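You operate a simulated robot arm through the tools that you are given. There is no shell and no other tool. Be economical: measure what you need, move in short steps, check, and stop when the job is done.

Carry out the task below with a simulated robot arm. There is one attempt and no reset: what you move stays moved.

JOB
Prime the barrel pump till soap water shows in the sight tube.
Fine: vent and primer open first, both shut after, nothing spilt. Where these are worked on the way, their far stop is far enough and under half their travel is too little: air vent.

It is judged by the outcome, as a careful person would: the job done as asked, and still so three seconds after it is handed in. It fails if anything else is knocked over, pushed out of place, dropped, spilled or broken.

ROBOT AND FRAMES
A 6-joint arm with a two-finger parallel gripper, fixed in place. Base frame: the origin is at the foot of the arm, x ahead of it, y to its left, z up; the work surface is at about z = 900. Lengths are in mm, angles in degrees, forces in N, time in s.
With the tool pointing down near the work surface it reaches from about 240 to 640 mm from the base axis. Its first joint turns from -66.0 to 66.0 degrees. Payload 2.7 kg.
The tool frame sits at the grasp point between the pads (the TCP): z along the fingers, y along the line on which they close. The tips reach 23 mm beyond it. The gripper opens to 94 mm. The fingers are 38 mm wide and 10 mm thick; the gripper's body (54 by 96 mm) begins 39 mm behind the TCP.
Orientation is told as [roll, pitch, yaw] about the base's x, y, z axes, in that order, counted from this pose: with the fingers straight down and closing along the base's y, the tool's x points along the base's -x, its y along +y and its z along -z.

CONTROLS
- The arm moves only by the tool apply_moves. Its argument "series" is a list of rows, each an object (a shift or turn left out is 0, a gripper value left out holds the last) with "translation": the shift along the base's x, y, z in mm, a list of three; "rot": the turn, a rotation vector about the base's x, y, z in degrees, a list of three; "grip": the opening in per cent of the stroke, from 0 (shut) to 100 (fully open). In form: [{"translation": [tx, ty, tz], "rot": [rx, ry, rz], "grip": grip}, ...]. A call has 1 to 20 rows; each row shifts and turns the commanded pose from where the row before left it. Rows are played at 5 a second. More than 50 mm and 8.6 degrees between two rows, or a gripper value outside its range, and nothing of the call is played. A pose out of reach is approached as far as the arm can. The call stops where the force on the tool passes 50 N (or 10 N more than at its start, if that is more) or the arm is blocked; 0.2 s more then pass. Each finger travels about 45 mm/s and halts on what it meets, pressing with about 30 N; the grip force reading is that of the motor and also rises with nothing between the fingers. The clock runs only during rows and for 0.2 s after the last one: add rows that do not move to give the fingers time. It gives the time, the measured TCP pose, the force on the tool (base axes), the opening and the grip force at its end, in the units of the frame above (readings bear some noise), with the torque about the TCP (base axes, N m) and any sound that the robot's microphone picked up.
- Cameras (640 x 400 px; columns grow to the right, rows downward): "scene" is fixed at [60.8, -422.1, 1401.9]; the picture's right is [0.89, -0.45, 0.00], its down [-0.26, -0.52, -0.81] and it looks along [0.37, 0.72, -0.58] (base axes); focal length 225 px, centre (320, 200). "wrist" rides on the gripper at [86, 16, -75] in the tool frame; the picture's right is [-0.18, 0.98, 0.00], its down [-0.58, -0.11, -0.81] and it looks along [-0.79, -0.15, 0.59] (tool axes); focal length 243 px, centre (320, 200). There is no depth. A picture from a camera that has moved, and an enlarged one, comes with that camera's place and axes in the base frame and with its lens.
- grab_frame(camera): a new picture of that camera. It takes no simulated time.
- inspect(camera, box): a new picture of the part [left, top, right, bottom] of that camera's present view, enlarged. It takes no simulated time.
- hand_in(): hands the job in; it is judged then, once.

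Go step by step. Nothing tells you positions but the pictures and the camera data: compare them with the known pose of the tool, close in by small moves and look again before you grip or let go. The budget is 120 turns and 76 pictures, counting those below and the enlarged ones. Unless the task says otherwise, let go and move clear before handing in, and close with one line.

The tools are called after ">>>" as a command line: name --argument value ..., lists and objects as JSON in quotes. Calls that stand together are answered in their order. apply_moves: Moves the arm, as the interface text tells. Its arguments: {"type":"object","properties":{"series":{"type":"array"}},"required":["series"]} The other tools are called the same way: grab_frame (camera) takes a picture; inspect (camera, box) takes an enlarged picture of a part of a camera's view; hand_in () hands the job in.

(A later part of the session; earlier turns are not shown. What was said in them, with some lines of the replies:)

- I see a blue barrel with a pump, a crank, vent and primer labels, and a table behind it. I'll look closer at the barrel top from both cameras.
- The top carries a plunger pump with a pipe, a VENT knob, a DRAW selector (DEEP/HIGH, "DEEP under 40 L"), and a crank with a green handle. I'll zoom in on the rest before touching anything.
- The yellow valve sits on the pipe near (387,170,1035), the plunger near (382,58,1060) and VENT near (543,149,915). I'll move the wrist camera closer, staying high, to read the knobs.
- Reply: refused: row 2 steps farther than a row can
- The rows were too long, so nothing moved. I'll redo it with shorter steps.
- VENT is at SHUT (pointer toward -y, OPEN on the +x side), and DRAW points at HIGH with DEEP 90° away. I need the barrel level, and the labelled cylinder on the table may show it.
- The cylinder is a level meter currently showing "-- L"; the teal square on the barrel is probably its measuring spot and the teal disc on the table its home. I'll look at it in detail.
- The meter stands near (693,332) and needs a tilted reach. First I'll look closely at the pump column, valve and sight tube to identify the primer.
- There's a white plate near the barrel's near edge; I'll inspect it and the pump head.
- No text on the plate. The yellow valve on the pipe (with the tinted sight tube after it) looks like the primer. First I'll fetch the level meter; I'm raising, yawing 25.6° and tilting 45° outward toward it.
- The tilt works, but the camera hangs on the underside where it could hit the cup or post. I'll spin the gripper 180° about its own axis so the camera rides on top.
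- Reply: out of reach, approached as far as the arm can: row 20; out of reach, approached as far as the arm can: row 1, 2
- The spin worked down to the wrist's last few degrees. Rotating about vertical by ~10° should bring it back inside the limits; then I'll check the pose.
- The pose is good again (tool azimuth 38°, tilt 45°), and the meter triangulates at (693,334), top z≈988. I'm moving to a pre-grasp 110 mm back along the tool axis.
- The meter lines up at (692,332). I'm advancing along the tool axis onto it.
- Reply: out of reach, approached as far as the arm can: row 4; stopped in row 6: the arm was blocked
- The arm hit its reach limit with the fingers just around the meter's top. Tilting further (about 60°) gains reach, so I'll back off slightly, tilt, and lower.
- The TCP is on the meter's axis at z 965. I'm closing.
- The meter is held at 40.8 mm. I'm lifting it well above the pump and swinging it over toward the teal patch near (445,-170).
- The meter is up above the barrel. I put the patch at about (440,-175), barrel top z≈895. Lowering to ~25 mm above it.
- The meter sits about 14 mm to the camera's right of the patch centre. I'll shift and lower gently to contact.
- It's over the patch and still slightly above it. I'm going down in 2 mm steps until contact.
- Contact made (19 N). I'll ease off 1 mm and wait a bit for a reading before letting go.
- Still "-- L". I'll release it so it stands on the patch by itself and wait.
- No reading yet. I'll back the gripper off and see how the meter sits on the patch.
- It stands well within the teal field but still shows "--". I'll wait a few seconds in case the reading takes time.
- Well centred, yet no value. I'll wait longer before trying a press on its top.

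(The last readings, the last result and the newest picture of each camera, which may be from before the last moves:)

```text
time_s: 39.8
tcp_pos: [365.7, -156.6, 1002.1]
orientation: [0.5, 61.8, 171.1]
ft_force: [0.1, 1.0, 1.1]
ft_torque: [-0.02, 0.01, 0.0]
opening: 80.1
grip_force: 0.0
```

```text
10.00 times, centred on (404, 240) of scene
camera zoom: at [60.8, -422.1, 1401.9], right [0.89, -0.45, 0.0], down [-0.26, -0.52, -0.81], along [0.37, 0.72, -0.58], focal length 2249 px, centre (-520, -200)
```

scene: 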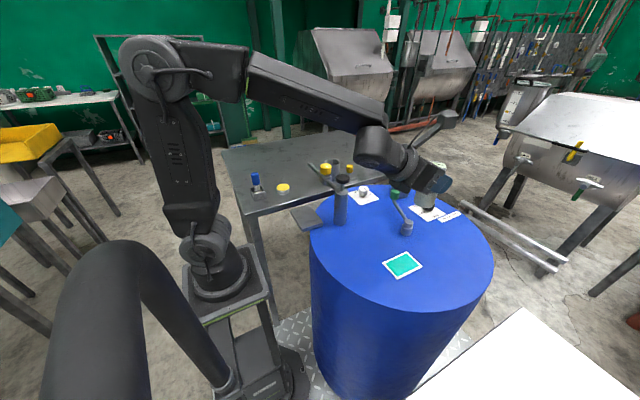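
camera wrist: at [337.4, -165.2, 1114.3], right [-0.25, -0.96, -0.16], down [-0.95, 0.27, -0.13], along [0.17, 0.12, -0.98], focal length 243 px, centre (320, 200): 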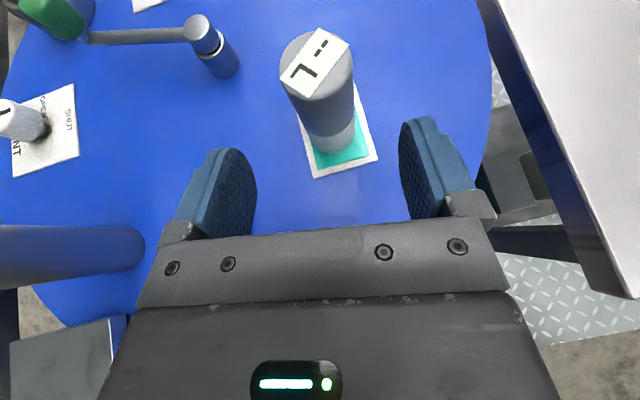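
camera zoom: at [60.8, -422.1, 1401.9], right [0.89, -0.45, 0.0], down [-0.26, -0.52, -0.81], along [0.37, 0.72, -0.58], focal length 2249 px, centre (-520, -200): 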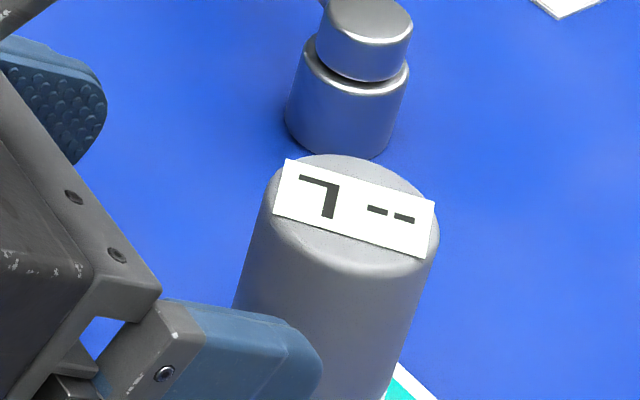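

Still nothing. I'll straighten the tool to vertical, close the fingers, and press lightly on the meter's top in case it's a push-to-read type.

>>> apply_moves --series '[{"translation": [-10, 0, 45]}, {"translation": [-10, 0, 45]}, {"translation": [5, 0, 20], "rot": [1.18, 7.64, 0]}, {"translation": [5, 0, 0], "rot": [1.18, 7.64, 0]}, {"translation": [10, 0, 0], "rot": [1.18, 7.64, 0], "grip": 0}, {"translation": [15, 0, 0], "rot": [1.18, 7.64, 0]}, {"translation": [15, -3, 0], "rot": [1.18, 7.64, 0]}, {"translation": [15, -3, 0], "rot": [1.18, 7.64, 0]}, {"translation": [15, -4, 0], "rot": [1.18, 7.64, 0]}, {"translation": [9, -4, 0], "rot": [1.18, 7.64, 0]}, {}, {}]'

>>> grab_frame --camera "wrist"

```text
time_s: 42.4
tcp_pos: [424.4, -166.2, 1093.9]
orientation: [-0.7, 3.5, 171.3]
ft_force: [0.0, 0.5, -0.4]
ft_torque: [0.0, 0.0, -0.01]
opening: 0.0
grip_force: 29.5
out of reach, approached as far as the arm can: row 3, 4
```

```text
30 pictures are left
camera wrist: at [501.0, -194.1, 1172.6], right [-0.33, -0.94, -0.02], down [-0.61, 0.19, 0.77], along [-0.72, 0.27, -0.64], focal length 243 px, centre (320, 200)
```

wrist: 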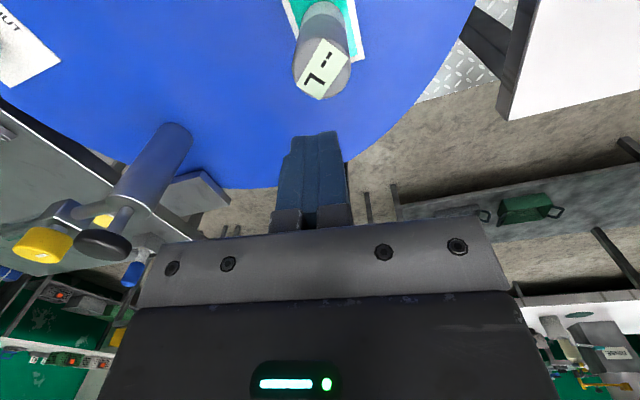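

The meter stands undisturbed; the fingers are shut right above it. I'm lowering to touch its top.

>>> apply_moves --series '[{"translation": [8, -3, -35], "rot": [0.5, 3.4, 0]}, {"translation": [0, 0, -35]}, {"translation": [0, 0, -4]}, {"translation": [0, 0, -3]}, {"translation": [0, 0, -3]}, {"translation": [0, 0, -2]}, {}]'

```text
time_s: 44.0
tcp_pos: [434.2, -169.6, 1017.7]
orientation: [-0.7, 0.6, 171.4]
ft_force: [-2.7, 1.6, 9.4]
ft_torque: [0.03, 0.2, -0.03]
opening: 0.0
grip_force: 30.2
stopped in row 7: the force on the tool passed its limit at 51 N (the readings are from after the stop); the commanded pose is now the measured one
```

>>> apply_moves --series '[{"translation": [0, 0, 8]}, {"translation": [0, 0, 30]}, {}, {}]'

>>> inspect --camera "scene" --box '[340, 170, 440, 290]'

```text
time_s: 45.0
tcp_pos: [433.3, -170.6, 1055.3]
orientation: [-0.7, 0.5, 171.5]
ft_force: [0.1, 0.7, 0.3]
ft_torque: [0.0, -0.01, 0.02]
opening: 0.4
grip_force: 30.0
```

```text
3.33 times, centred on (390, 230) of scene
camera zoom: at [60.8, -422.1, 1401.9], right [0.89, -0.45, 0.0], down [-0.26, -0.52, -0.81], along [0.37, 0.72, -0.58], focal length 750 px, centre (87, 100)
```

zoom: 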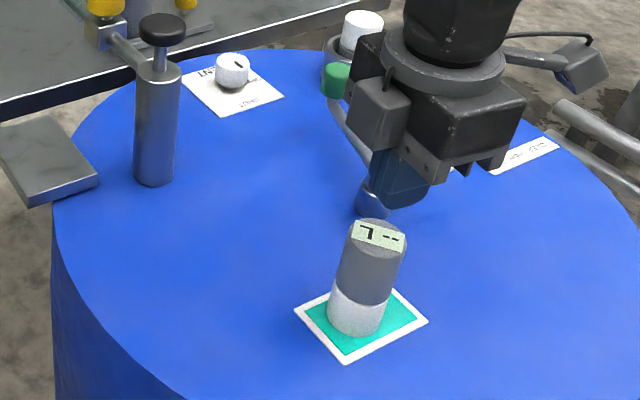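

The display stays "--" even when pressed while centred. So the meter isn't giving me a level here; the sight tube itself will tell whether the HIGH draw works. I'll leave it standing for now and go to the VENT knob near (538,151).

>>> apply_moves --series '[{"translation": [0, 0, 45], "grip": 75}, {"translation": [13, 40, 10]}, {"translation": [13, 40, 0]}, {"translation": [13, 40, 0]}, {"translation": [13, 40, 0]}, {"translation": [13, 40, 0]}, {"translation": [13, 40, 0]}, {"translation": [13, 40, -20]}, {"translation": [13, 40, -40]}, {}, {}]'

>>> grab_frame --camera "wrist"

```text
refused: row 9 steps farther than a row can; nothing moved
```

```text
28 pictures are left
camera wrist: at [515.9, -198.6, 1131.0], right [-0.33, -0.94, -0.01], down [-0.57, 0.19, 0.8], along [-0.76, 0.27, -0.6], focal length 243 px, centre (320, 200)
```

wrist: 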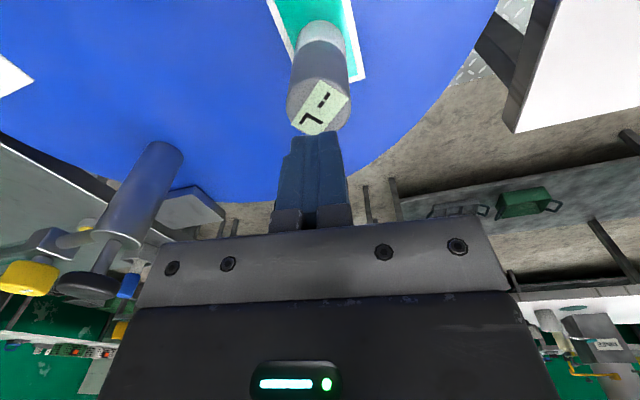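

One row was too long, so nothing moved. Repeating with shorter steps.

>>> apply_moves --series '[{"translation": [0, 0, 45], "grip": 75}, {"translation": [13, 40, 10]}, {"translation": [13, 40, 0]}, {"translation": [13, 40, 0]}, {"translation": [13, 40, 0]}, {"translation": [13, 40, 0]}, {"translation": [13, 40, 0]}, {"translation": [13, 40, -20]}, {"translation": [13, 40, -20]}, {"translation": [0, 0, -20]}, {}, {}]'

```text
time_s: 47.6
tcp_pos: [448.4, -168.2, 1033.8]
orientation: [-1.1, 0.5, 172.0]
ft_force: [0.1, -0.3, 0.3]
ft_torque: [-0.01, 0.01, 0.01]
opening: 70.3
grip_force: 0.1
out of reach, approached as far as the arm can: row 2, 3, 4, 5, 6, 7, 8, 9, 10
```

The wrist limit blocked the sweep; the meter is just below the fingers, so I'll rise straight up first, then yaw counter-clockwise while moving.

>>> apply_moves --series '[{"translation": [0, 0, 45]}, {"translation": [0, 0, 25], "rot": [0, 0, 8]}, {"rot": [0, 0, 8]}, {"rot": [0, 0, 8]}, {"translation": [10, 40, 0], "rot": [0, 0, 8]}, {"translation": [10, 40, 0], "rot": [0, 0, 8]}, {"translation": [10, 40, 0], "rot": [0, 0, 8]}, {"translation": [10, 40, 0], "rot": [0, 0, 8]}, {"translation": [12, 40, 0], "rot": [0, 0, 8]}, {"translation": [12, 40, 0], "rot": [0, 0, 8]}, {"translation": [12, 40, -20], "rot": [0, 0, 8]}, {"translation": [14, 39, -20]}, {"translation": [0, 0, -40]}, {}, {}]'

>>> grab_frame --camera "wrist"

```text
time_s: 50.8
tcp_pos: [539.2, 151.3, 1026.3]
orientation: [-0.7, 0.5, -108.6]
ft_force: [0.6, -0.3, -0.7]
ft_torque: [-0.03, -0.01, -0.02]
opening: 70.7
grip_force: 0.0
```

```text
27 pictures are left
camera wrist: at [582.7, 228.7, 1102.2], right [0.87, -0.49, -0.01], down [-0.28, -0.53, 0.8], along [-0.4, -0.7, -0.6], focal length 243 px, centre (320, 200)
```

wrist: 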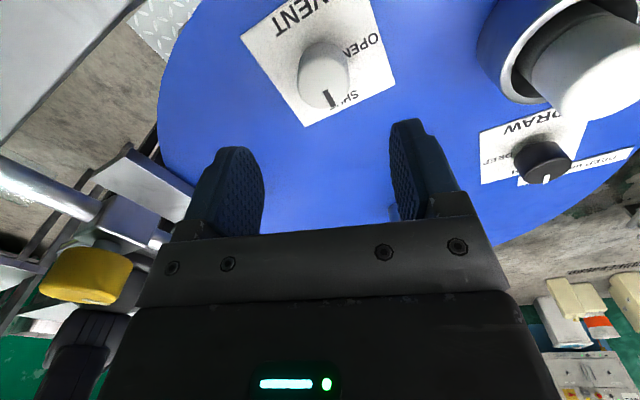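

VENT knob resolves to (540,154), right beneath the TCP. I'm descending over it.

>>> apply_moves --series '[{"translation": [1, 2, -40]}, {"translation": [0, 0, -40]}, {"translation": [0, 0, -14]}, {}, {"grip": 0}, {}, {}, {}, {}]'

```text
time_s: 52.8
tcp_pos: [541.5, 151.0, 929.9]
orientation: [-0.9, 0.6, -108.6]
ft_force: [-12.2, 2.0, -0.3]
ft_torque: [-0.35, -0.72, 0.03]
opening: 37.1
grip_force: 44.9
```

Gripped at 37 mm with some side load; I'll shift 2 mm to relieve it and then turn counter-clockwise from SHUT towards OPEN.

>>> apply_moves --series '[{"translation": [-2, 0, 0]}, {"rot": [0, 0, 6]}, {"rot": [0, 0, 6]}, {}]'

```text
time_s: 53.8
tcp_pos: [540.0, 151.1, 931.4]
orientation: [-0.6, 0.6, -96.5]
ft_force: [20.2, -2.0, -12.8]
ft_torque: [0.68, -0.79, 0.03]
opening: 36.5
grip_force: 45.2
```

Turning goes freely; nudging 1 mm back and continuing to the 90° stop.

>>> apply_moves --series '[{"translation": [1.2, 0, -0.5], "rot": [0, 0, 6]}, {"rot": [0, 0, 6]}, {"rot": [0, 0, 6]}, {"rot": [0, 0, 6]}, {"rot": [0, 0, 6]}, {"rot": [0, 0, 6]}, {"rot": [0, 0, 6]}, {"rot": [0, 0, 6]}, {}]'

>>> inspect --camera "scene" --box '[332, 170, 396, 210]'

```text
time_s: 55.8
tcp_pos: [538.9, 152.5, 930.2]
orientation: [-0.8, 0.5, -48.4]
ft_force: [-15.4, -15.0, 11.7]
ft_torque: [-0.38, -1.17, -0.03]
opening: 37.0
grip_force: 44.6
```

```text
10.00 times, centred on (364, 190) of scene
camera zoom: at [60.2, -422.5, 1401.7], right [0.89, -0.45, 0.0], down [-0.26, -0.52, -0.81], along [0.37, 0.72, -0.58], focal length 2249 px, centre (-120, 300)
```

zoom: 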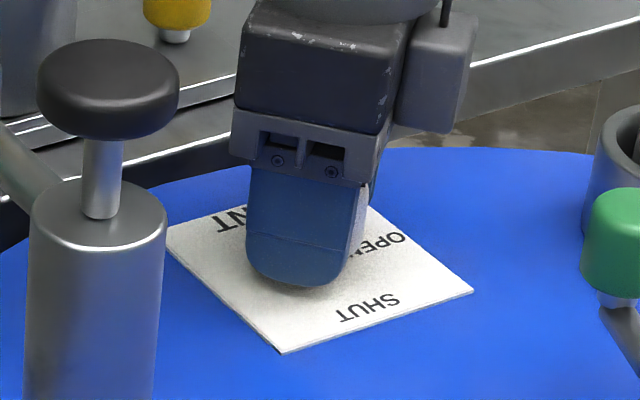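

60° turned. Continuing until the stop resists.

>>> apply_moves --series '[{"rot": [0, 0, 6]}, {"rot": [0, 0, 6]}, {"rot": [0, 0, 6]}, {"rot": [0, 0, 6]}, {"rot": [0, 0, 6]}, {}]'

```text
time_s: 57.2
tcp_pos: [538.5, 149.4, 930.9]
orientation: [-0.9, 0.8, -18.6]
ft_force: [-26.7, -28.6, 19.0]
ft_torque: [0.47, -1.01, -0.01]
opening: 36.9
grip_force: 45.0
```

That's 90°. I'll release and rise to check the pointer.

>>> apply_moves --series '[{"grip": 70}, {}, {}, {"translation": [0, 0, 40]}, {"translation": [0, 0, 45]}, {}]'

>>> inspect --camera "wrist" --box '[160, 0, 480, 200]'

```text
time_s: 58.6
tcp_pos: [540.4, 152.7, 1015.8]
orientation: [-0.8, 0.5, -18.7]
ft_force: [-0.4, 0.2, -0.4]
ft_torque: [0.02, -0.03, 0.02]
opening: 65.6
grip_force: 0.0
```

```text
2.00 times, centred on (320, 100) of wrist
camera zoom: at [462.6, 196.3, 1090.8], right [0.49, 0.87, -0.01], down [0.53, -0.28, 0.8], along [0.7, -0.4, -0.6], focal length 485 px, centre (320, 400)
```

zoom: 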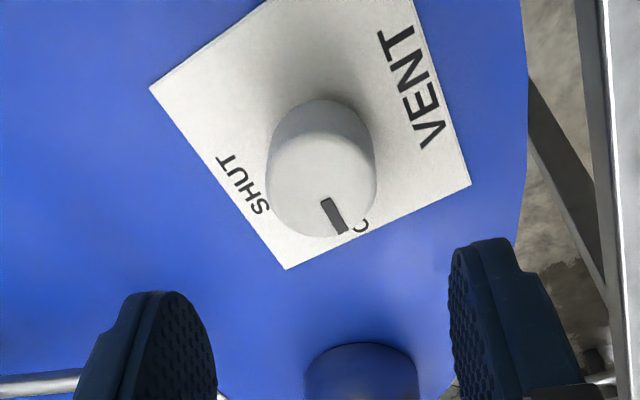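

VENT now points to OPEN. Next the yellow valve on the pipe, at about (383,165), top z≈1057. I'm rising and moving above it.

>>> apply_moves --series '[{"translation": [0, 0, 48]}, {"translation": [0, 0, 48]}, {"translation": [-39, 3, 12]}, {"translation": [-40, 3, 0]}, {"translation": [-40, 3, 0]}, {"translation": [-38, 3, 0]}, {}, {}]'

>>> grab_frame --camera "wrist"

```text
time_s: 60.4
tcp_pos: [381.9, 164.2, 1119.8]
orientation: [-0.8, 0.4, -18.6]
ft_force: [-0.9, 0.0, 0.5]
ft_torque: [-0.01, 0.0, -0.02]
opening: 65.8
grip_force: 0.1
```

```text
24 pictures are left
camera wrist: at [305.3, 208.8, 1195.7], right [0.49, 0.87, -0.01], down [0.53, -0.28, 0.8], along [0.7, -0.4, -0.6], focal length 243 px, centre (320, 200)
```

wrist: 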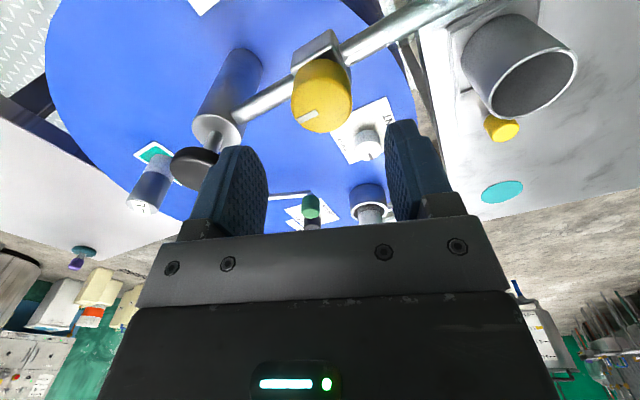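

The valve's top face resolves to (382,164), directly below. Descending and gripping.

>>> apply_moves --series '[{"translation": [0, 0, -40]}, {"translation": [0, 0, -25]}, {"translation": [0, 0, -8]}, {}, {"grip": 0}, {}, {}, {}]'

```text
time_s: 62.2
tcp_pos: [382.5, 163.9, 1049.0]
orientation: [-0.5, 0.4, -18.5]
ft_force: [3.8, 7.4, -7.0]
ft_torque: [0.51, -0.5, 0.52]
opening: 42.6
grip_force: 44.9
```

>>> apply_moves --series '[{"rot": [0, 0, 5]}, {"rot": [0, 0, 5]}, {"rot": [0, 0, 5]}, {}]'

```text
time_s: 63.2
tcp_pos: [381.9, 165.6, 1050.0]
orientation: [-0.7, 0.4, -3.6]
ft_force: [11.7, 9.3, -8.7]
ft_torque: [0.91, -0.16, -0.02]
opening: 36.8
grip_force: 44.9
```

It turns freely. Continuing counter-clockwise.

>>> apply_moves --series '[{"rot": [0, 0, 6]}, {"rot": [0, 0, 6]}, {"rot": [0, 0, 6]}, {"rot": [0, 0, 6]}, {"rot": [0, 0, 6]}, {"rot": [0, 0, 6]}, {"rot": [0, 0, 6]}, {"rot": [0, 0, 6]}, {"rot": [0, 0, 6]}, {"rot": [0, 0, 6]}, {"rot": [0, 0, 6]}, {"rot": [0, 0, 6]}, {}]'

>>> inspect --camera "scene" --box '[290, 140, 386, 200]'

```text
time_s: 66.0
tcp_pos: [380.3, 165.3, 1048.7]
orientation: [-0.3, 0.5, 68.4]
ft_force: [-17.2, 22.7, -1.9]
ft_torque: [0.56, 0.48, -0.2]
opening: 43.8
grip_force: 44.7
```

```text
6.67 times, centred on (338, 170) of scene
camera zoom: at [60.3, -421.5, 1402.1], right [0.89, -0.45, 0.0], down [-0.26, -0.52, -0.81], along [0.37, 0.72, -0.58], focal length 1500 px, centre (200, 400)
```

zoom: 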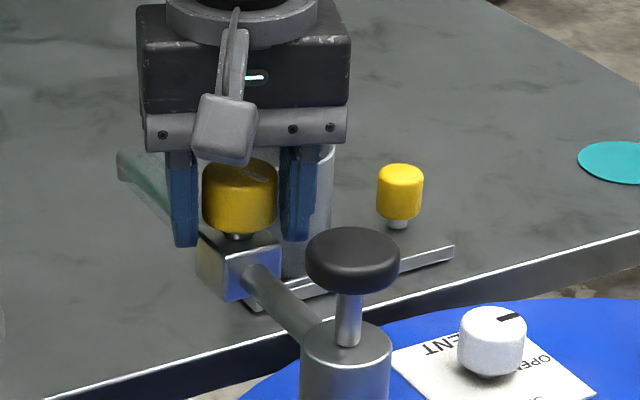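

Turned about 87°. I'll release, rise and look at the tick.

>>> apply_moves --series '[{"grip": 75}, {}, {}, {"translation": [0, 0, 40]}, {"translation": [0, 0, 30]}, {}]'

>>> inspect --camera "scene" --box '[290, 140, 386, 200]'

```text
time_s: 67.4
tcp_pos: [385.7, 161.8, 1120.8]
orientation: [-0.6, 0.4, 68.3]
ft_force: [0.6, 0.0, 0.1]
ft_torque: [-0.03, 0.03, 0.0]
opening: 70.4
grip_force: 0.0
```

```text
6.67 times, centred on (338, 170) of scene
camera zoom: at [60.8, -422.1, 1401.9], right [0.89, -0.45, 0.0], down [-0.26, -0.52, -0.81], along [0.37, 0.72, -0.58], focal length 1500 px, centre (200, 400)
```

zoom: 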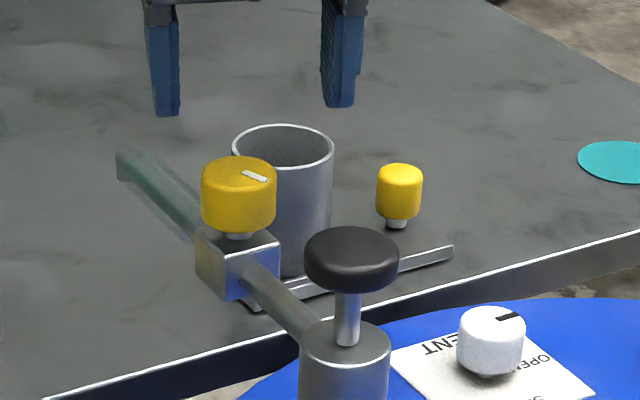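

The tick turned only ~30°, so the pads slipped; the knob's centre appears nearer (380,166). I'll recentre, grip lower and turn again.

>>> apply_moves --series '[{"translation": [-5.5, 4, -30]}, {"translation": [0, 0, -30]}, {"translation": [0, 0, -15]}, {}, {"grip": 0}, {}, {}, {}, {}]'

```text
time_s: 69.4
tcp_pos: [380.2, 164.9, 1046.2]
orientation: [-0.8, 0.5, 68.5]
ft_force: [27.7, -10.3, -13.0]
ft_torque: [-0.03, -0.36, 0.76]
opening: 43.7
grip_force: 44.9
```

The 43.7 mm opening suggests the fingertips are on the valve body below the knob. I'll release, rise 12 mm so only the knob is gripped, and retry.

>>> apply_moves --series '[{"grip": 70}, {}, {}, {"translation": [1, 0, 12]}, {}, {"grip": 0}, {}, {}, {}, {}]'

```text
time_s: 71.6
tcp_pos: [380.6, 165.6, 1058.1]
orientation: [-0.8, 0.4, 68.4]
ft_force: [25.9, -6.0, -2.8]
ft_torque: [0.37, 0.57, 0.01]
opening: 36.8
grip_force: 44.5
```

Now 36.8 mm, so the knob alone is held. Relieving the side load and turning.

>>> apply_moves --series '[{"translation": [2, -0.5, 0]}, {"rot": [0, 0, 6]}, {"rot": [0, 0, 6]}, {"rot": [0, 0, 6]}, {"rot": [0, 0, 6]}, {"rot": [0, 0, 6]}, {"rot": [0, 0, 6]}, {"rot": [0, 0, 6]}, {"rot": [0, 0, 6]}, {"rot": [0, 0, 6]}, {"rot": [0, 0, 6]}, {}]'

```text
time_s: 74.2
tcp_pos: [379.2, 166.8, 1057.6]
orientation: [-0.3, 0.6, 128.6]
ft_force: [-11.4, -23.3, 25.8]
ft_torque: [-1.28, 0.28, 0.0]
opening: 36.7
grip_force: 45.7
```

Another 60° turned freely. Releasing and checking the tick and the sight tube.

>>> apply_moves --series '[{"grip": 75}, {}, {}, {"translation": [0, 0, 40]}, {"translation": [0, 0, 40]}, {}]'

>>> inspect --camera "scene" --box '[290, 140, 386, 200]'

```text
time_s: 75.6
tcp_pos: [380.0, 166.3, 1137.9]
orientation: [-0.8, 0.5, 128.3]
ft_force: [1.0, 0.0, 0.4]
ft_torque: [0.0, 0.0, 0.01]
opening: 70.6
grip_force: 0.0
```

```text
6.67 times, centred on (338, 170) of scene
camera zoom: at [60.8, -422.1, 1401.9], right [0.89, -0.45, 0.0], down [-0.26, -0.52, -0.81], along [0.37, 0.72, -0.58], focal length 1500 px, centre (200, 400)
```

zoom: 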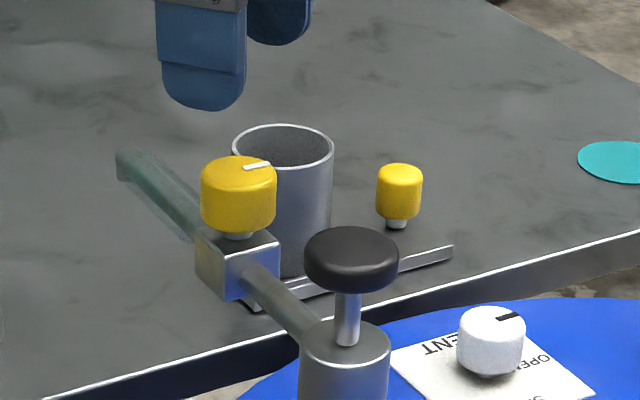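

The primer valve's tick now points +x (90° turned). Next the plunger near (382,58); moving above it for a look.

>>> apply_moves --series '[{"translation": [0, -36, 0]}, {"translation": [1, -36, 0]}, {"translation": [1, -36, 0]}, {}, {}]'

>>> grab_frame --camera "wrist"

```text
time_s: 76.8
tcp_pos: [381.6, 59.9, 1136.0]
orientation: [-0.6, 0.4, 128.4]
ft_force: [-0.3, -0.3, 0.0]
ft_torque: [-0.01, -0.01, 0.0]
opening: 70.8
grip_force: 0.0
```

```text
20 pictures are left
camera wrist: at [420.5, -16.5, 1211.5], right [-0.88, -0.47, -0.01], down [-0.29, 0.52, 0.8], along [-0.37, 0.71, -0.6], focal length 243 px, centre (320, 200)
```

wrist: 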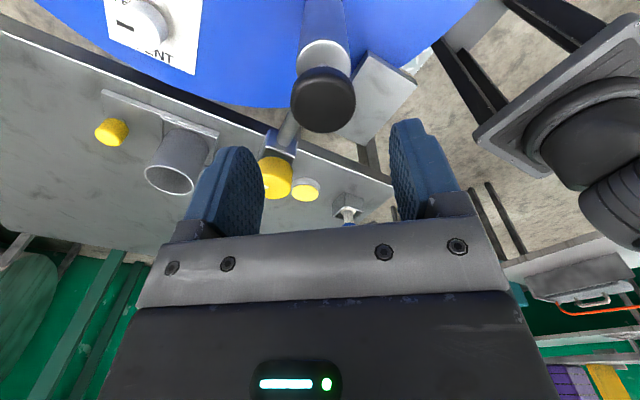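

The plunger knob is at (381,58), top z≈1074. Descending with the fingers around it and gripping.

>>> apply_moves --series '[{"translation": [0, -2, -35]}, {"translation": [0, 0, -30]}, {"translation": [0, 0, -5]}, {}, {"grip": 0}, {}, {}, {}, {}]'

```text
time_s: 78.8
tcp_pos: [382.2, 56.3, 1067.6]
orientation: [-0.6, 0.5, 128.4]
ft_force: [-2.1, -2.0, -1.3]
ft_torque: [-0.29, 0.41, 0.33]
opening: 40.4
grip_force: 45.0
```

Gripped at 40 mm, well centred. Testing a gentle downward stroke.

>>> apply_moves --series '[{"translation": [0, 0, -4]}, {"translation": [0, 0, -4]}, {"translation": [0, 0, -4]}, {"translation": [0, 0, -4]}, {}]'

```text
time_s: 80.0
tcp_pos: [381.8, 57.1, 1049.9]
orientation: [-0.6, 0.5, 128.4]
ft_force: [-11.7, -7.9, 4.8]
ft_torque: [-0.27, 0.31, 0.46]
opening: 40.3
grip_force: 45.2
```

It moves down easily. Continuing to the stroke's end carefully.

>>> apply_moves --series '[{"translation": [0, 0, -4]}, {"translation": [0, 0, -4]}, {"translation": [0, 0, -4]}, {}]'

>>> inspect --camera "scene" --box '[290, 140, 386, 200]'

```text
time_s: 80.7
tcp_pos: [382.3, 57.5, 1048.2]
orientation: [-0.8, 0.6, 128.5]
ft_force: [-8.0, -1.0, 7.9]
ft_torque: [-0.36, 0.41, 0.24]
opening: 40.4
grip_force: 45.3
stopped in row 3: the force on the tool passed its limit at 56 N (the readings are from after the stop); the commanded pose is now the measured one
```

```text
6.67 times, centred on (338, 170) of scene
camera zoom: at [60.5, -422.1, 1401.9], right [0.89, -0.45, 0.0], down [-0.26, -0.52, -0.81], along [0.37, 0.72, -0.58], focal length 1500 px, centre (200, 400)
```

zoom: 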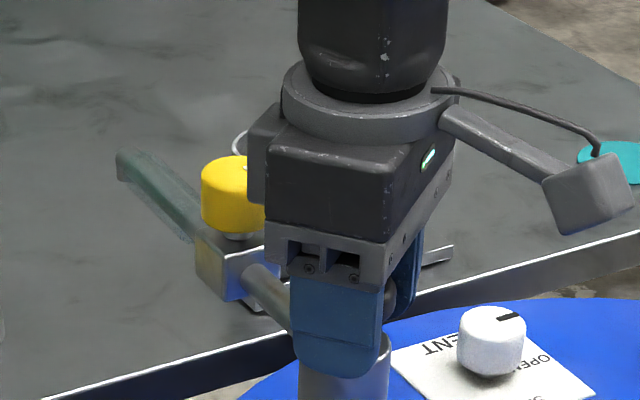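

The stroke bottoms at z≈1048. Now pulling up to find the top stop.

>>> apply_moves --series '[{"translation": [0, 0, 6]}, {"translation": [0, 0, 6]}, {"translation": [0, 0, 6]}, {"translation": [0, 0, 5]}, {"translation": [0, 0, 5]}, {"translation": [0, 0, 5]}, {}]'

```text
time_s: 81.9
tcp_pos: [382.7, 57.1, 1067.4]
orientation: [0.0, 0.3, 128.4]
ft_force: [14.2, 2.4, -21.4]
ft_torque: [-0.39, 0.3, 0.09]
opening: 39.9
grip_force: 45.0
stopped in row 6: the force on the tool passed its limit at 55 N (the readings are from after the stop); the commanded pose is now the measured one
```

The top stop is at 1068. My fingertips may be landing on the column rim at the bottom, so I'll regrip 10 mm higher to get the full stroke.

>>> apply_moves --series '[{"grip": 60}, {}, {"translation": [0, 0, 10]}, {"grip": 0}, {}, {}, {}, {"translation": [0, 0, -5]}, {"translation": [0, 0, -5]}, {"translation": [0, 0, -5]}, {"translation": [0, 0, -5]}, {"translation": [0, 0, -4]}, {"translation": [0, 0, -4]}, {"translation": [0, 0, -4]}, {"translation": [0, 0, -4]}, {}]'

```text
time_s: 85.4
tcp_pos: [382.5, 57.2, 1049.6]
orientation: [-0.6, 0.7, 128.5]
ft_force: [-8.9, -1.9, 20.3]
ft_torque: [0.07, 1.17, 0.0]
opening: 40.4
grip_force: 44.4
stopped in row 16: the force on the tool passed its limit at 51 N (the readings are from after the stop); the commanded pose is now the measured one
```

Full stroke is about 28 mm. Now pulling back up, then one more stroke, and check the tube.

>>> apply_moves --series '[{"translation": [0, 0, 7]}, {"translation": [0, 0, 7]}, {"translation": [0, 0, 7]}, {"translation": [0, 0, 5]}, {}, {"translation": [0, 0, -7]}, {"translation": [0, 0, -7]}, {"translation": [0, 0, -7]}, {"translation": [0, 0, -4]}, {}, {"translation": [0, 0, 7]}, {"translation": [0, 0, 7]}, {"translation": [0, 0, 7]}, {"translation": [0, 0, 4]}, {}]'

>>> inspect --camera "scene" --box '[290, 140, 386, 200]'

```text
time_s: 88.6
tcp_pos: [380.9, 56.9, 1074.1]
orientation: [-0.6, 0.7, 128.4]
ft_force: [-11.3, -12.9, 2.9]
ft_torque: [-0.37, 0.47, 0.31]
opening: 40.4
grip_force: 45.2
```

```text
6.67 times, centred on (338, 170) of scene
camera zoom: at [60.4, -422.5, 1401.8], right [0.89, -0.45, 0.0], down [-0.26, -0.52, -0.81], along [0.37, 0.72, -0.58], focal length 1500 px, centre (200, 400)
```

zoom: 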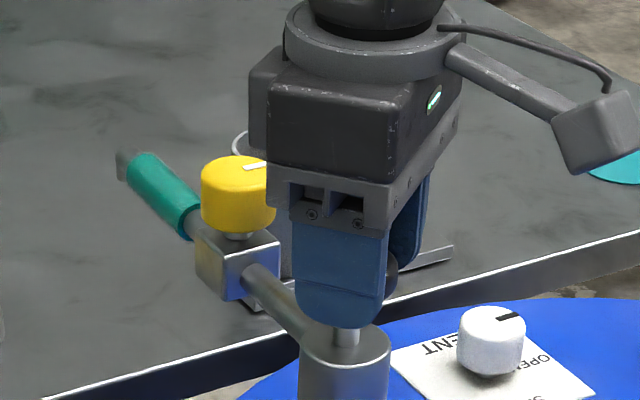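

Soap water (teal) now fills the sight tube, so I stop pumping. I release the plunger and go back to shut the primer valve, gripping only the knob (z 1058).

>>> apply_moves --series '[{"grip": 75}, {}, {}, {"translation": [0, 0, 40]}, {"translation": [0, 0, 20]}, {"translation": [0, 36, 0]}, {"translation": [0, 36, 0]}, {"translation": [-0.5, 37, 0]}, {}, {"translation": [0, 0, -40]}, {"translation": [0, 0, -36]}, {}]'

```text
time_s: 91.2
tcp_pos: [383.5, 165.7, 1060.0]
orientation: [-0.7, 0.6, 128.4]
ft_force: [-0.1, -0.4, 0.4]
ft_torque: [-0.02, 0.0, -0.04]
opening: 70.6
grip_force: 0.0
```

Above the valve knob with z right. Closing and turning clockwise 90°.

>>> apply_moves --series '[{"translation": [-1.5, 0.3, -1.5], "grip": 0}, {}, {}, {}, {}, {"rot": [0, 0, -6]}, {"rot": [0, 0, -6]}, {"rot": [0, 0, -6]}, {"rot": [0, 0, -6]}, {"rot": [0, 0, -6]}, {}]'

```text
time_s: 93.6
tcp_pos: [380.4, 166.5, 1057.2]
orientation: [-0.4, 0.7, 98.3]
ft_force: [-22.2, -0.7, 18.7]
ft_torque: [-0.47, 1.25, -0.07]
opening: 36.8
grip_force: 44.9
```

>>> apply_moves --series '[{"translation": [-1, 0, -0.5], "rot": [0, 0, -6]}, {"rot": [0, 0, -6]}, {"rot": [0, 0, -6]}, {"rot": [0, 0, -6]}, {"rot": [0, 0, -6]}, {"rot": [0, 0, -6]}, {"rot": [0, 0, -6]}, {"rot": [0, 0, -6]}, {"rot": [0, 0, -6]}, {"rot": [0, 0, -6]}, {"rot": [0, 0, -3]}, {}]'

```text
time_s: 96.2
tcp_pos: [381.7, 166.2, 1056.4]
orientation: [-0.8, 0.6, 35.2]
ft_force: [24.6, -13.4, 6.3]
ft_torque: [0.71, 0.65, 0.72]
opening: 37.7
grip_force: 45.3
```

Torque has risen to 0.7 Nm: the shut stop. Releasing and checking.

>>> apply_moves --series '[{"grip": 75}, {}, {}, {"translation": [0, 0, 40]}, {"translation": [0, 0, 35]}, {}]'

>>> inspect --camera "scene" --box '[290, 140, 386, 200]'

```text
time_s: 97.6
tcp_pos: [378.0, 166.4, 1130.1]
orientation: [-0.7, 0.6, 35.3]
ft_force: [0.1, -0.4, -0.2]
ft_torque: [-0.01, 0.0, 0.0]
opening: 70.4
grip_force: 0.1
```

```text
6.67 times, centred on (338, 170) of scene
camera zoom: at [60.8, -422.1, 1401.9], right [0.89, -0.45, 0.0], down [-0.26, -0.52, -0.81], along [0.37, 0.72, -0.58], focal length 1500 px, centre (200, 400)
```

zoom: 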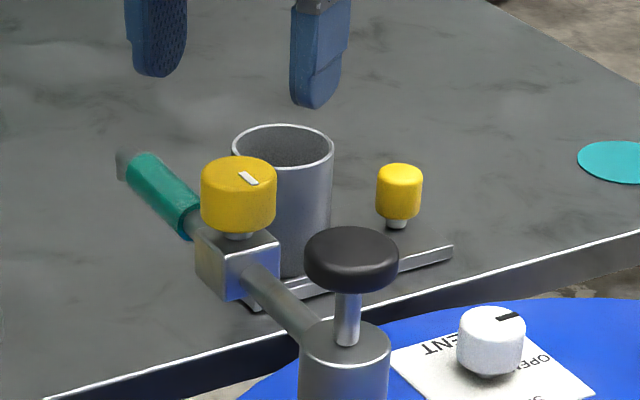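

The tick is back near the shut direction; I'll compare it at the same zoom as at the start.

>>> inspect --camera "scene" --box '[300, 150, 364, 190]'

```text
10.00 times, centred on (332, 170) of scene
camera zoom: at [60.8, -422.1, 1401.9], right [0.89, -0.45, 0.0], down [-0.26, -0.52, -0.81], along [0.37, 0.72, -0.58], focal length 2249 px, centre (200, 500)
```

zoom: 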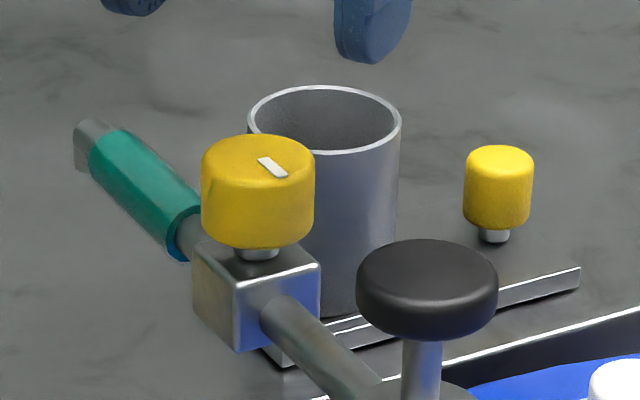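

The tick matches its starting position exactly: primer shut. Now to the VENT knob at (540,152) to shut it.

>>> apply_moves --series '[{"translation": [40, -3.5, 0]}, {"translation": [40, -3.5, 0]}, {"translation": [40, -3.5, 0]}, {"translation": [42, -3.5, 0]}, {"translation": [0, 0, -45]}, {"translation": [0, 0, -45]}, {"translation": [0, 0, -45]}, {"translation": [0, 0, -45]}, {"translation": [0, 0, -18]}, {}]'

```text
time_s: 99.8
tcp_pos: [542.5, 152.0, 932.5]
orientation: [-0.7, 0.6, 35.2]
ft_force: [-0.3, -0.8, 0.7]
ft_torque: [-0.02, 0.0, 0.0]
opening: 70.4
grip_force: 0.1
```

>>> apply_moves --series '[{"translation": [-2, 0, 0], "grip": 0}, {}, {}, {}, {}, {"rot": [0, 0, -6]}, {"rot": [0, 0, -6]}, {"rot": [0, 0, -6]}, {"rot": [0, 0, -6]}, {"rot": [0, 0, -6]}, {"rot": [0, 0, -6]}, {"rot": [0, 0, -6]}, {}]'

```text
time_s: 102.6
tcp_pos: [539.1, 149.9, 932.9]
orientation: [-0.8, 0.8, -6.9]
ft_force: [-1.5, -24.8, -3.3]
ft_torque: [0.61, -0.27, -0.01]
opening: 37.2
grip_force: 45.4
```

Turning freely; 42° done, continuing to the shut stop.

>>> apply_moves --series '[{"translation": [0, -1.5, 0], "rot": [0, 0, -6]}, {"rot": [0, 0, -6]}, {"rot": [0, 0, -6]}, {"rot": [0, 0, -6]}, {"rot": [0, 0, -6]}, {"rot": [0, 0, -6]}, {"rot": [0, 0, -6]}, {"rot": [0, 0, -6]}, {"rot": [0, 0, -4]}, {}]'

>>> apply_moves --series '[{"grip": 75}, {}, {}, {"translation": [0, 0, 45]}, {"translation": [0, 0, 45]}, {"translation": [0, 0, 45]}, {"translation": [0, 0, 45]}, {}]'

>>> inspect --camera "scene" --box '[332, 170, 396, 210]'

```text
time_s: 104.8
tcp_pos: [538.7, 150.9, 933.2]
orientation: [-0.7, 0.6, -58.6]
ft_force: [-9.0, -11.7, -3.8]
ft_torque: [0.56, -0.5, 0.58]
opening: 37.9
grip_force: 45.5
```

```text
time_s: 106.6
tcp_pos: [540.1, 150.9, 1114.9]
orientation: [-0.6, 0.6, -58.7]
ft_force: [0.1, -0.2, 0.2]
ft_torque: [0.02, 0.01, -0.02]
opening: 70.7
grip_force: 0.0
```

```text
10.00 times, centred on (364, 190) of scene
camera zoom: at [60.8, -422.1, 1401.9], right [0.89, -0.45, 0.0], down [-0.26, -0.52, -0.81], along [0.37, 0.72, -0.58], focal length 2249 px, centre (-120, 300)
```

zoom: 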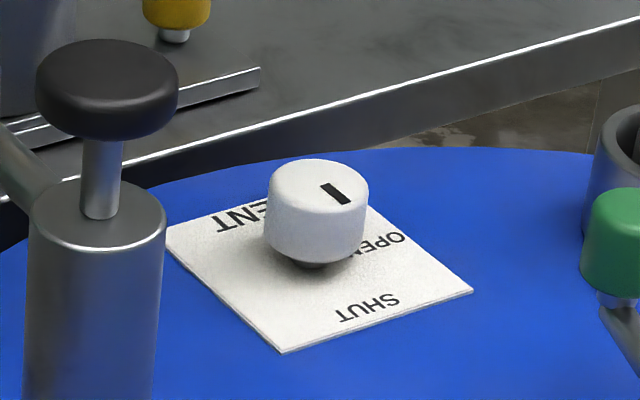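

VENT is back at SHUT. I'll check the meter on its patch now, since I still need to put it back.

>>> inspect --camera "scene" --box '[348, 190, 460, 280]'

```text
4.44 times, centred on (404, 235) of scene
camera zoom: at [60.8, -422.1, 1401.9], right [0.89, -0.45, 0.0], down [-0.26, -0.52, -0.81], along [0.37, 0.72, -0.58], focal length 1000 px, centre (-53, 44)
```

zoom: 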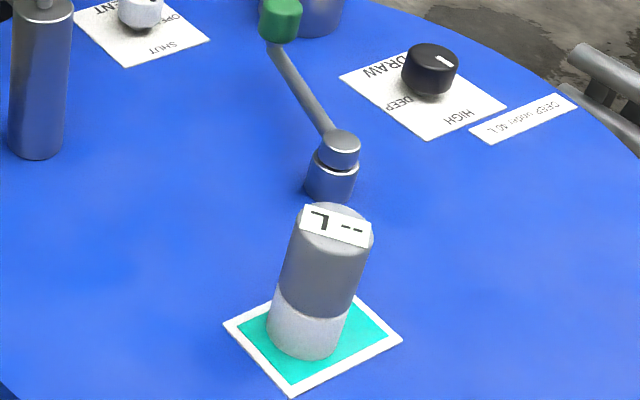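

Still "-- L", so the meter goes back to its place on the table as found. I'm rising and rotating the wrist back to the camera-on-top pose on the way over.

>>> apply_moves --series '[{"translation": [0, 0, 45], "rot": [0, 0, -7.65], "grip": 85}, {"translation": [-8, -20, 0], "rot": [0, 0, -7.65]}, {"translation": [-8, -20, 0], "rot": [0, 0, -7.65]}, {"translation": [-8, -20, 0], "rot": [0, 0, -7.65]}, {"translation": [-8, -20, 0], "rot": [0, 0, -7.65]}, {"translation": [-7, -20, 0], "rot": [0, 0, -7.65]}, {"translation": [-7, -20, 0], "rot": [0, 0, -7.65]}, {"translation": [-7, -20, 0], "rot": [0, 0, -7.65]}, {"translation": [-7, -20, 0], "rot": [0, 0, -7.65]}, {"translation": [-7, -20, 0], "rot": [0, 0, -7.65]}, {"translation": [-7, -20, 0], "rot": [0, 0, -7.65]}, {"translation": [-7, -20, 0], "rot": [0, 0, -7.65]}, {"translation": [-7, -20, 0], "rot": [0, 0, -7.65]}, {"translation": [-7, -20, 0], "rot": [0, 0, -7.65]}, {"translation": [-7, -20, 0], "rot": [0, 0, -7.65]}, {"translation": [-7, -20, 0], "rot": [0, 0, -7.65]}, {"rot": [0, 0, -7.5]}, {}]'

```text
time_s: 110.4
tcp_pos: [426.2, -164.6, 1155.6]
orientation: [-1.0, 0.7, 171.7]
ft_force: [-0.1, 0.0, 0.6]
ft_torque: [-0.03, 0.01, -0.01]
opening: 79.7
grip_force: 0.1
out of reach, approached as far as the arm can: row 17
```

Good. Now tilting outward to 62°.

>>> apply_moves --series '[{"translation": [3, 12, 5]}, {"rot": [-1.18, -7.6, 0]}, {"rot": [-1.18, -7.6, 0]}, {"rot": [-1.18, -7.6, 0]}, {"rot": [-1.18, -7.6, 0]}, {"rot": [-1.18, -7.6, 0]}, {"rot": [-1.18, -7.6, 0]}, {"rot": [-1.18, -7.6, 0]}, {"rot": [-1.18, -7.6, 0]}, {}]'

```text
time_s: 112.6
tcp_pos: [425.8, -166.2, 1163.2]
orientation: [-0.1, 62.2, 171.9]
ft_force: [0.2, -0.3, 0.1]
ft_torque: [0.0, -0.02, 0.02]
opening: 80.0
grip_force: 0.0
out of reach, approached as far as the arm can: row 1
```

At the wrist limit; adding 3° yaw for slack, then descending to the pre-grasp behind the meter.

>>> apply_moves --series '[{"rot": [0, 0, 3]}, {"translation": [-15, 1, -40]}, {"translation": [-15, 1, -40]}, {"translation": [-15, 1, -41]}, {"translation": [-14, 0, -41]}, {}, {}]'

>>> grab_frame --camera "wrist"

```text
time_s: 114.2
tcp_pos: [366.0, -162.9, 1000.3]
orientation: [-0.2, 62.1, 174.7]
ft_force: [0.2, 0.2, -0.3]
ft_torque: [0.03, 0.02, 0.0]
opening: 79.7
grip_force: 0.1
```

```text
13 pictures are left
camera wrist: at [338.4, -176.1, 1111.7], right [-0.17, -0.97, -0.16], down [-0.97, 0.2, -0.14], along [0.17, 0.14, -0.98], focal length 243 px, centre (320, 200)
```

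wrist: 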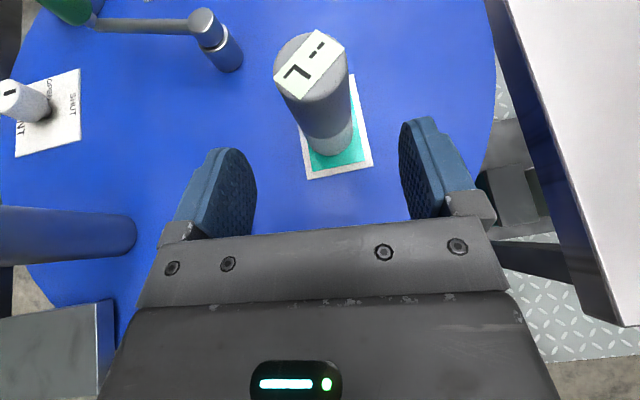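

The meter is at (435,-167). Advancing along the tool axis and gripping.

>>> apply_moves --series '[{"translation": [17, -1, -8.5]}, {"translation": [17, -1, -8.5]}, {"translation": [17, -1, -8.5]}, {"translation": [17, -1.5, -8.5]}, {}, {"grip": 0}, {}, {}, {}, {}, {}]'

```text
time_s: 116.6
tcp_pos: [435.6, -167.9, 965.3]
orientation: [-0.2, 62.1, 174.9]
ft_force: [0.9, -1.0, -0.1]
ft_torque: [-0.05, 0.01, 0.01]
opening: 40.4
grip_force: 29.7
```

Held (40.4 mm). Lifting and swinging back by the reverse path.

>>> apply_moves --series '[{"translation": [0, 0, 20]}, {"translation": [3, 0, 45]}, {"translation": [4, 0, 47]}, {"translation": [4, 0, 47]}, {"translation": [4, 2, 45]}, {}]'

>>> apply_moves --series '[{"translation": [17.7, 40, 0], "rot": [0, 0, 3.9]}, {"translation": [17.7, 40, 0], "rot": [0, 0, 3.9]}, {"translation": [17.7, 40, 0], "rot": [0, 0, 3.9]}, {"translation": [17.7, 40, 0], "rot": [0, 0, 3.9]}, {"translation": [17.7, 40, 0], "rot": [0, 0, 3.9]}, {"translation": [17.7, 40, 0], "rot": [0, 0, 3.9]}, {"translation": [17.7, 40, 0], "rot": [0, 0, 3.9]}, {"translation": [17.7, 40, 0], "rot": [0, 0, 3.9]}, {"translation": [17.7, 40, 0], "rot": [0, 0, 3.9]}, {"translation": [17.7, 40, 0], "rot": [0, 0, 3.9]}, {"translation": [17.7, 40, 0], "rot": [0, 0, 3.9]}, {"translation": [17.7, 40, 0], "rot": [0, 0, 3.9]}, {}, {}]'

```text
time_s: 118.0
tcp_pos: [448.9, -164.4, 1168.9]
orientation: [-0.2, 62.2, 175.0]
ft_force: [-0.2, -0.7, -1.4]
ft_torque: [0.03, -0.02, 0.01]
opening: 40.2
grip_force: 30.1
```

```text
time_s: 121.0
tcp_pos: [661.9, 313.9, 1170.6]
orientation: [-0.2, 62.1, -138.4]
ft_force: [0.6, 0.1, -1.3]
ft_torque: [-0.01, -0.03, 0.0]
opening: 40.2
grip_force: 30.0
```

Swung back over the table. Lowering toward its original spot (691,332), stopping a few millimetres above.

>>> apply_moves --series '[{"translation": [6, 4, -42]}, {"translation": [6, 4, -45]}, {"translation": [6, 4, -45]}, {"translation": [6, 3, -40]}, {"translation": [5, 3, -20]}, {"translation": [0, 0, -5]}, {}, {}]'

>>> inspect --camera "scene" --box '[330, 130, 410, 180]'

```text
time_s: 122.8
tcp_pos: [689.9, 330.7, 971.8]
orientation: [-0.1, 62.1, -138.4]
ft_force: [0.4, 0.4, -0.1]
ft_torque: [-0.03, 0.0, 0.0]
opening: 40.0
grip_force: 30.3
```

```text
8.00 times, centred on (370, 155) of scene
camera zoom: at [60.8, -422.1, 1401.9], right [0.89, -0.45, 0.0], down [-0.26, -0.52, -0.81], along [0.37, 0.72, -0.58], focal length 1799 px, centre (-80, 560)
```

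zoom: 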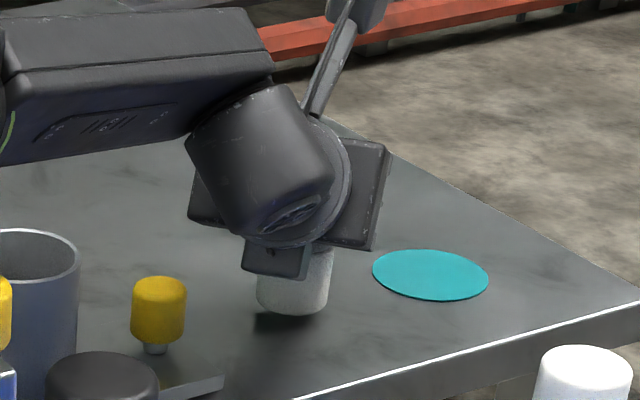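

It's just above the same place as before. Lowering in 1–2 mm steps until contact.

>>> apply_moves --series '[{"translation": [0.8, 1, -2]}, {"translation": [0, 0, -2]}, {"translation": [0, 0, -1.5]}, {"translation": [0, 0, -1]}, {}]'

```text
time_s: 124.0
tcp_pos: [692.4, 333.4, 966.6]
orientation: [-0.1, 62.1, -138.4]
ft_force: [-0.1, 0.2, -1.3]
ft_torque: [-0.02, 0.02, -0.02]
opening: 40.3
grip_force: 29.8
```

>>> apply_moves --series '[{"translation": [-0.5, -0.5, -1]}, {"translation": [0, 0, -0.7]}, {}]'

```text
time_s: 124.8
tcp_pos: [691.6, 332.9, 965.3]
orientation: [-0.1, 62.1, -138.4]
ft_force: [-0.4, 0.4, -0.2]
ft_torque: [0.01, -0.05, 0.0]
opening: 40.2
grip_force: 29.7
```

>>> apply_moves --series '[{"translation": [0, 0, -0.7]}, {}]'

```text
time_s: 125.4
tcp_pos: [690.9, 332.5, 964.4]
orientation: [-0.1, 62.2, -138.5]
ft_force: [1.3, 2.1, 4.1]
ft_torque: [0.0, -0.11, 0.0]
opening: 40.2
grip_force: 31.0
```

Contact at 4 N. Releasing and backing straight out along the tool axis.

>>> apply_moves --series '[{"grip": 50}, {"grip": 75}, {}, {"grip": 90}, {}, {"translation": [-14, -12, 10]}, {"translation": [-14, -12, 10]}, {"translation": [-14, -12, 10]}, {"translation": [-14, -12, 10]}, {"translation": [-14, -12, 30]}, {"translation": [0, 0, 45]}, {"translation": [0, 0, 45]}, {"translation": [0, 0, 45]}, {}]'

>>> grab_frame --camera "scene"

>>> inspect --camera "scene" --box '[290, 135, 450, 235]'

```text
time_s: 128.4
tcp_pos: [622.6, 272.6, 1168.8]
orientation: [-0.3, 62.1, -138.5]
ft_force: [0.1, -0.5, -0.5]
ft_torque: [0.0, 0.0, -0.02]
opening: 84.4
grip_force: 0.0
```

```text
11 pictures are left
```

scene: 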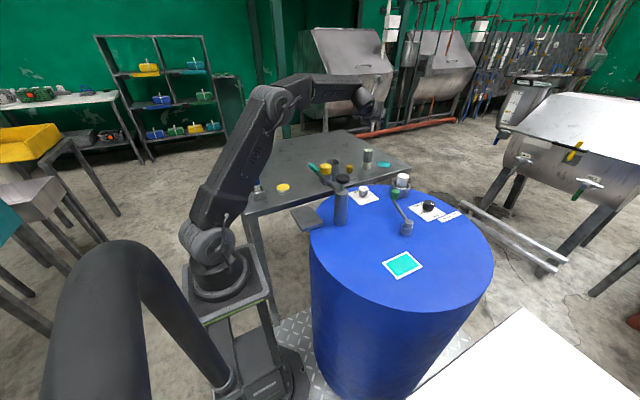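

```text
4.00 times, centred on (370, 185) of scene
camera zoom: at [60.8, -422.1, 1401.9], right [0.89, -0.45, 0.0], down [-0.26, -0.52, -0.81], along [0.37, 0.72, -0.58], focal length 900 px, centre (120, 260)
```

zoom: 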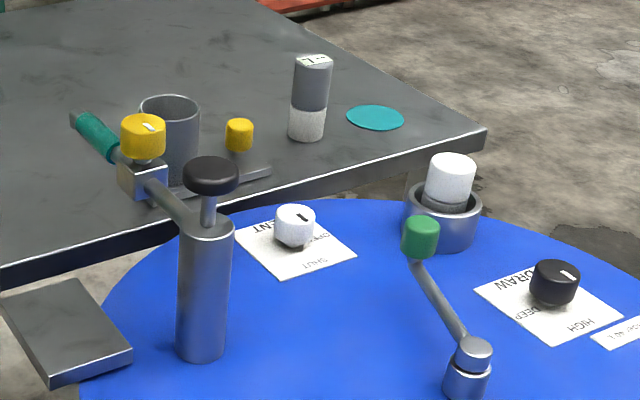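

The sight tube shows soap water. The primer and vent are back at shut, nothing is spilt, the meter stands where I found it and the gripper is clear, so I'm handing in.

>>> hand_in

```text
The job is handed in.
```

The barrel pump is primed: soap water shows in the sight tube, the vent and the yellow valve I took to be the primer (it has no label) were opened first and are now shut, and I saw nothing spilt. I left DRAW on HIGH without a level reading, because the level meter only showed "-- L"; I put it back where it stood.
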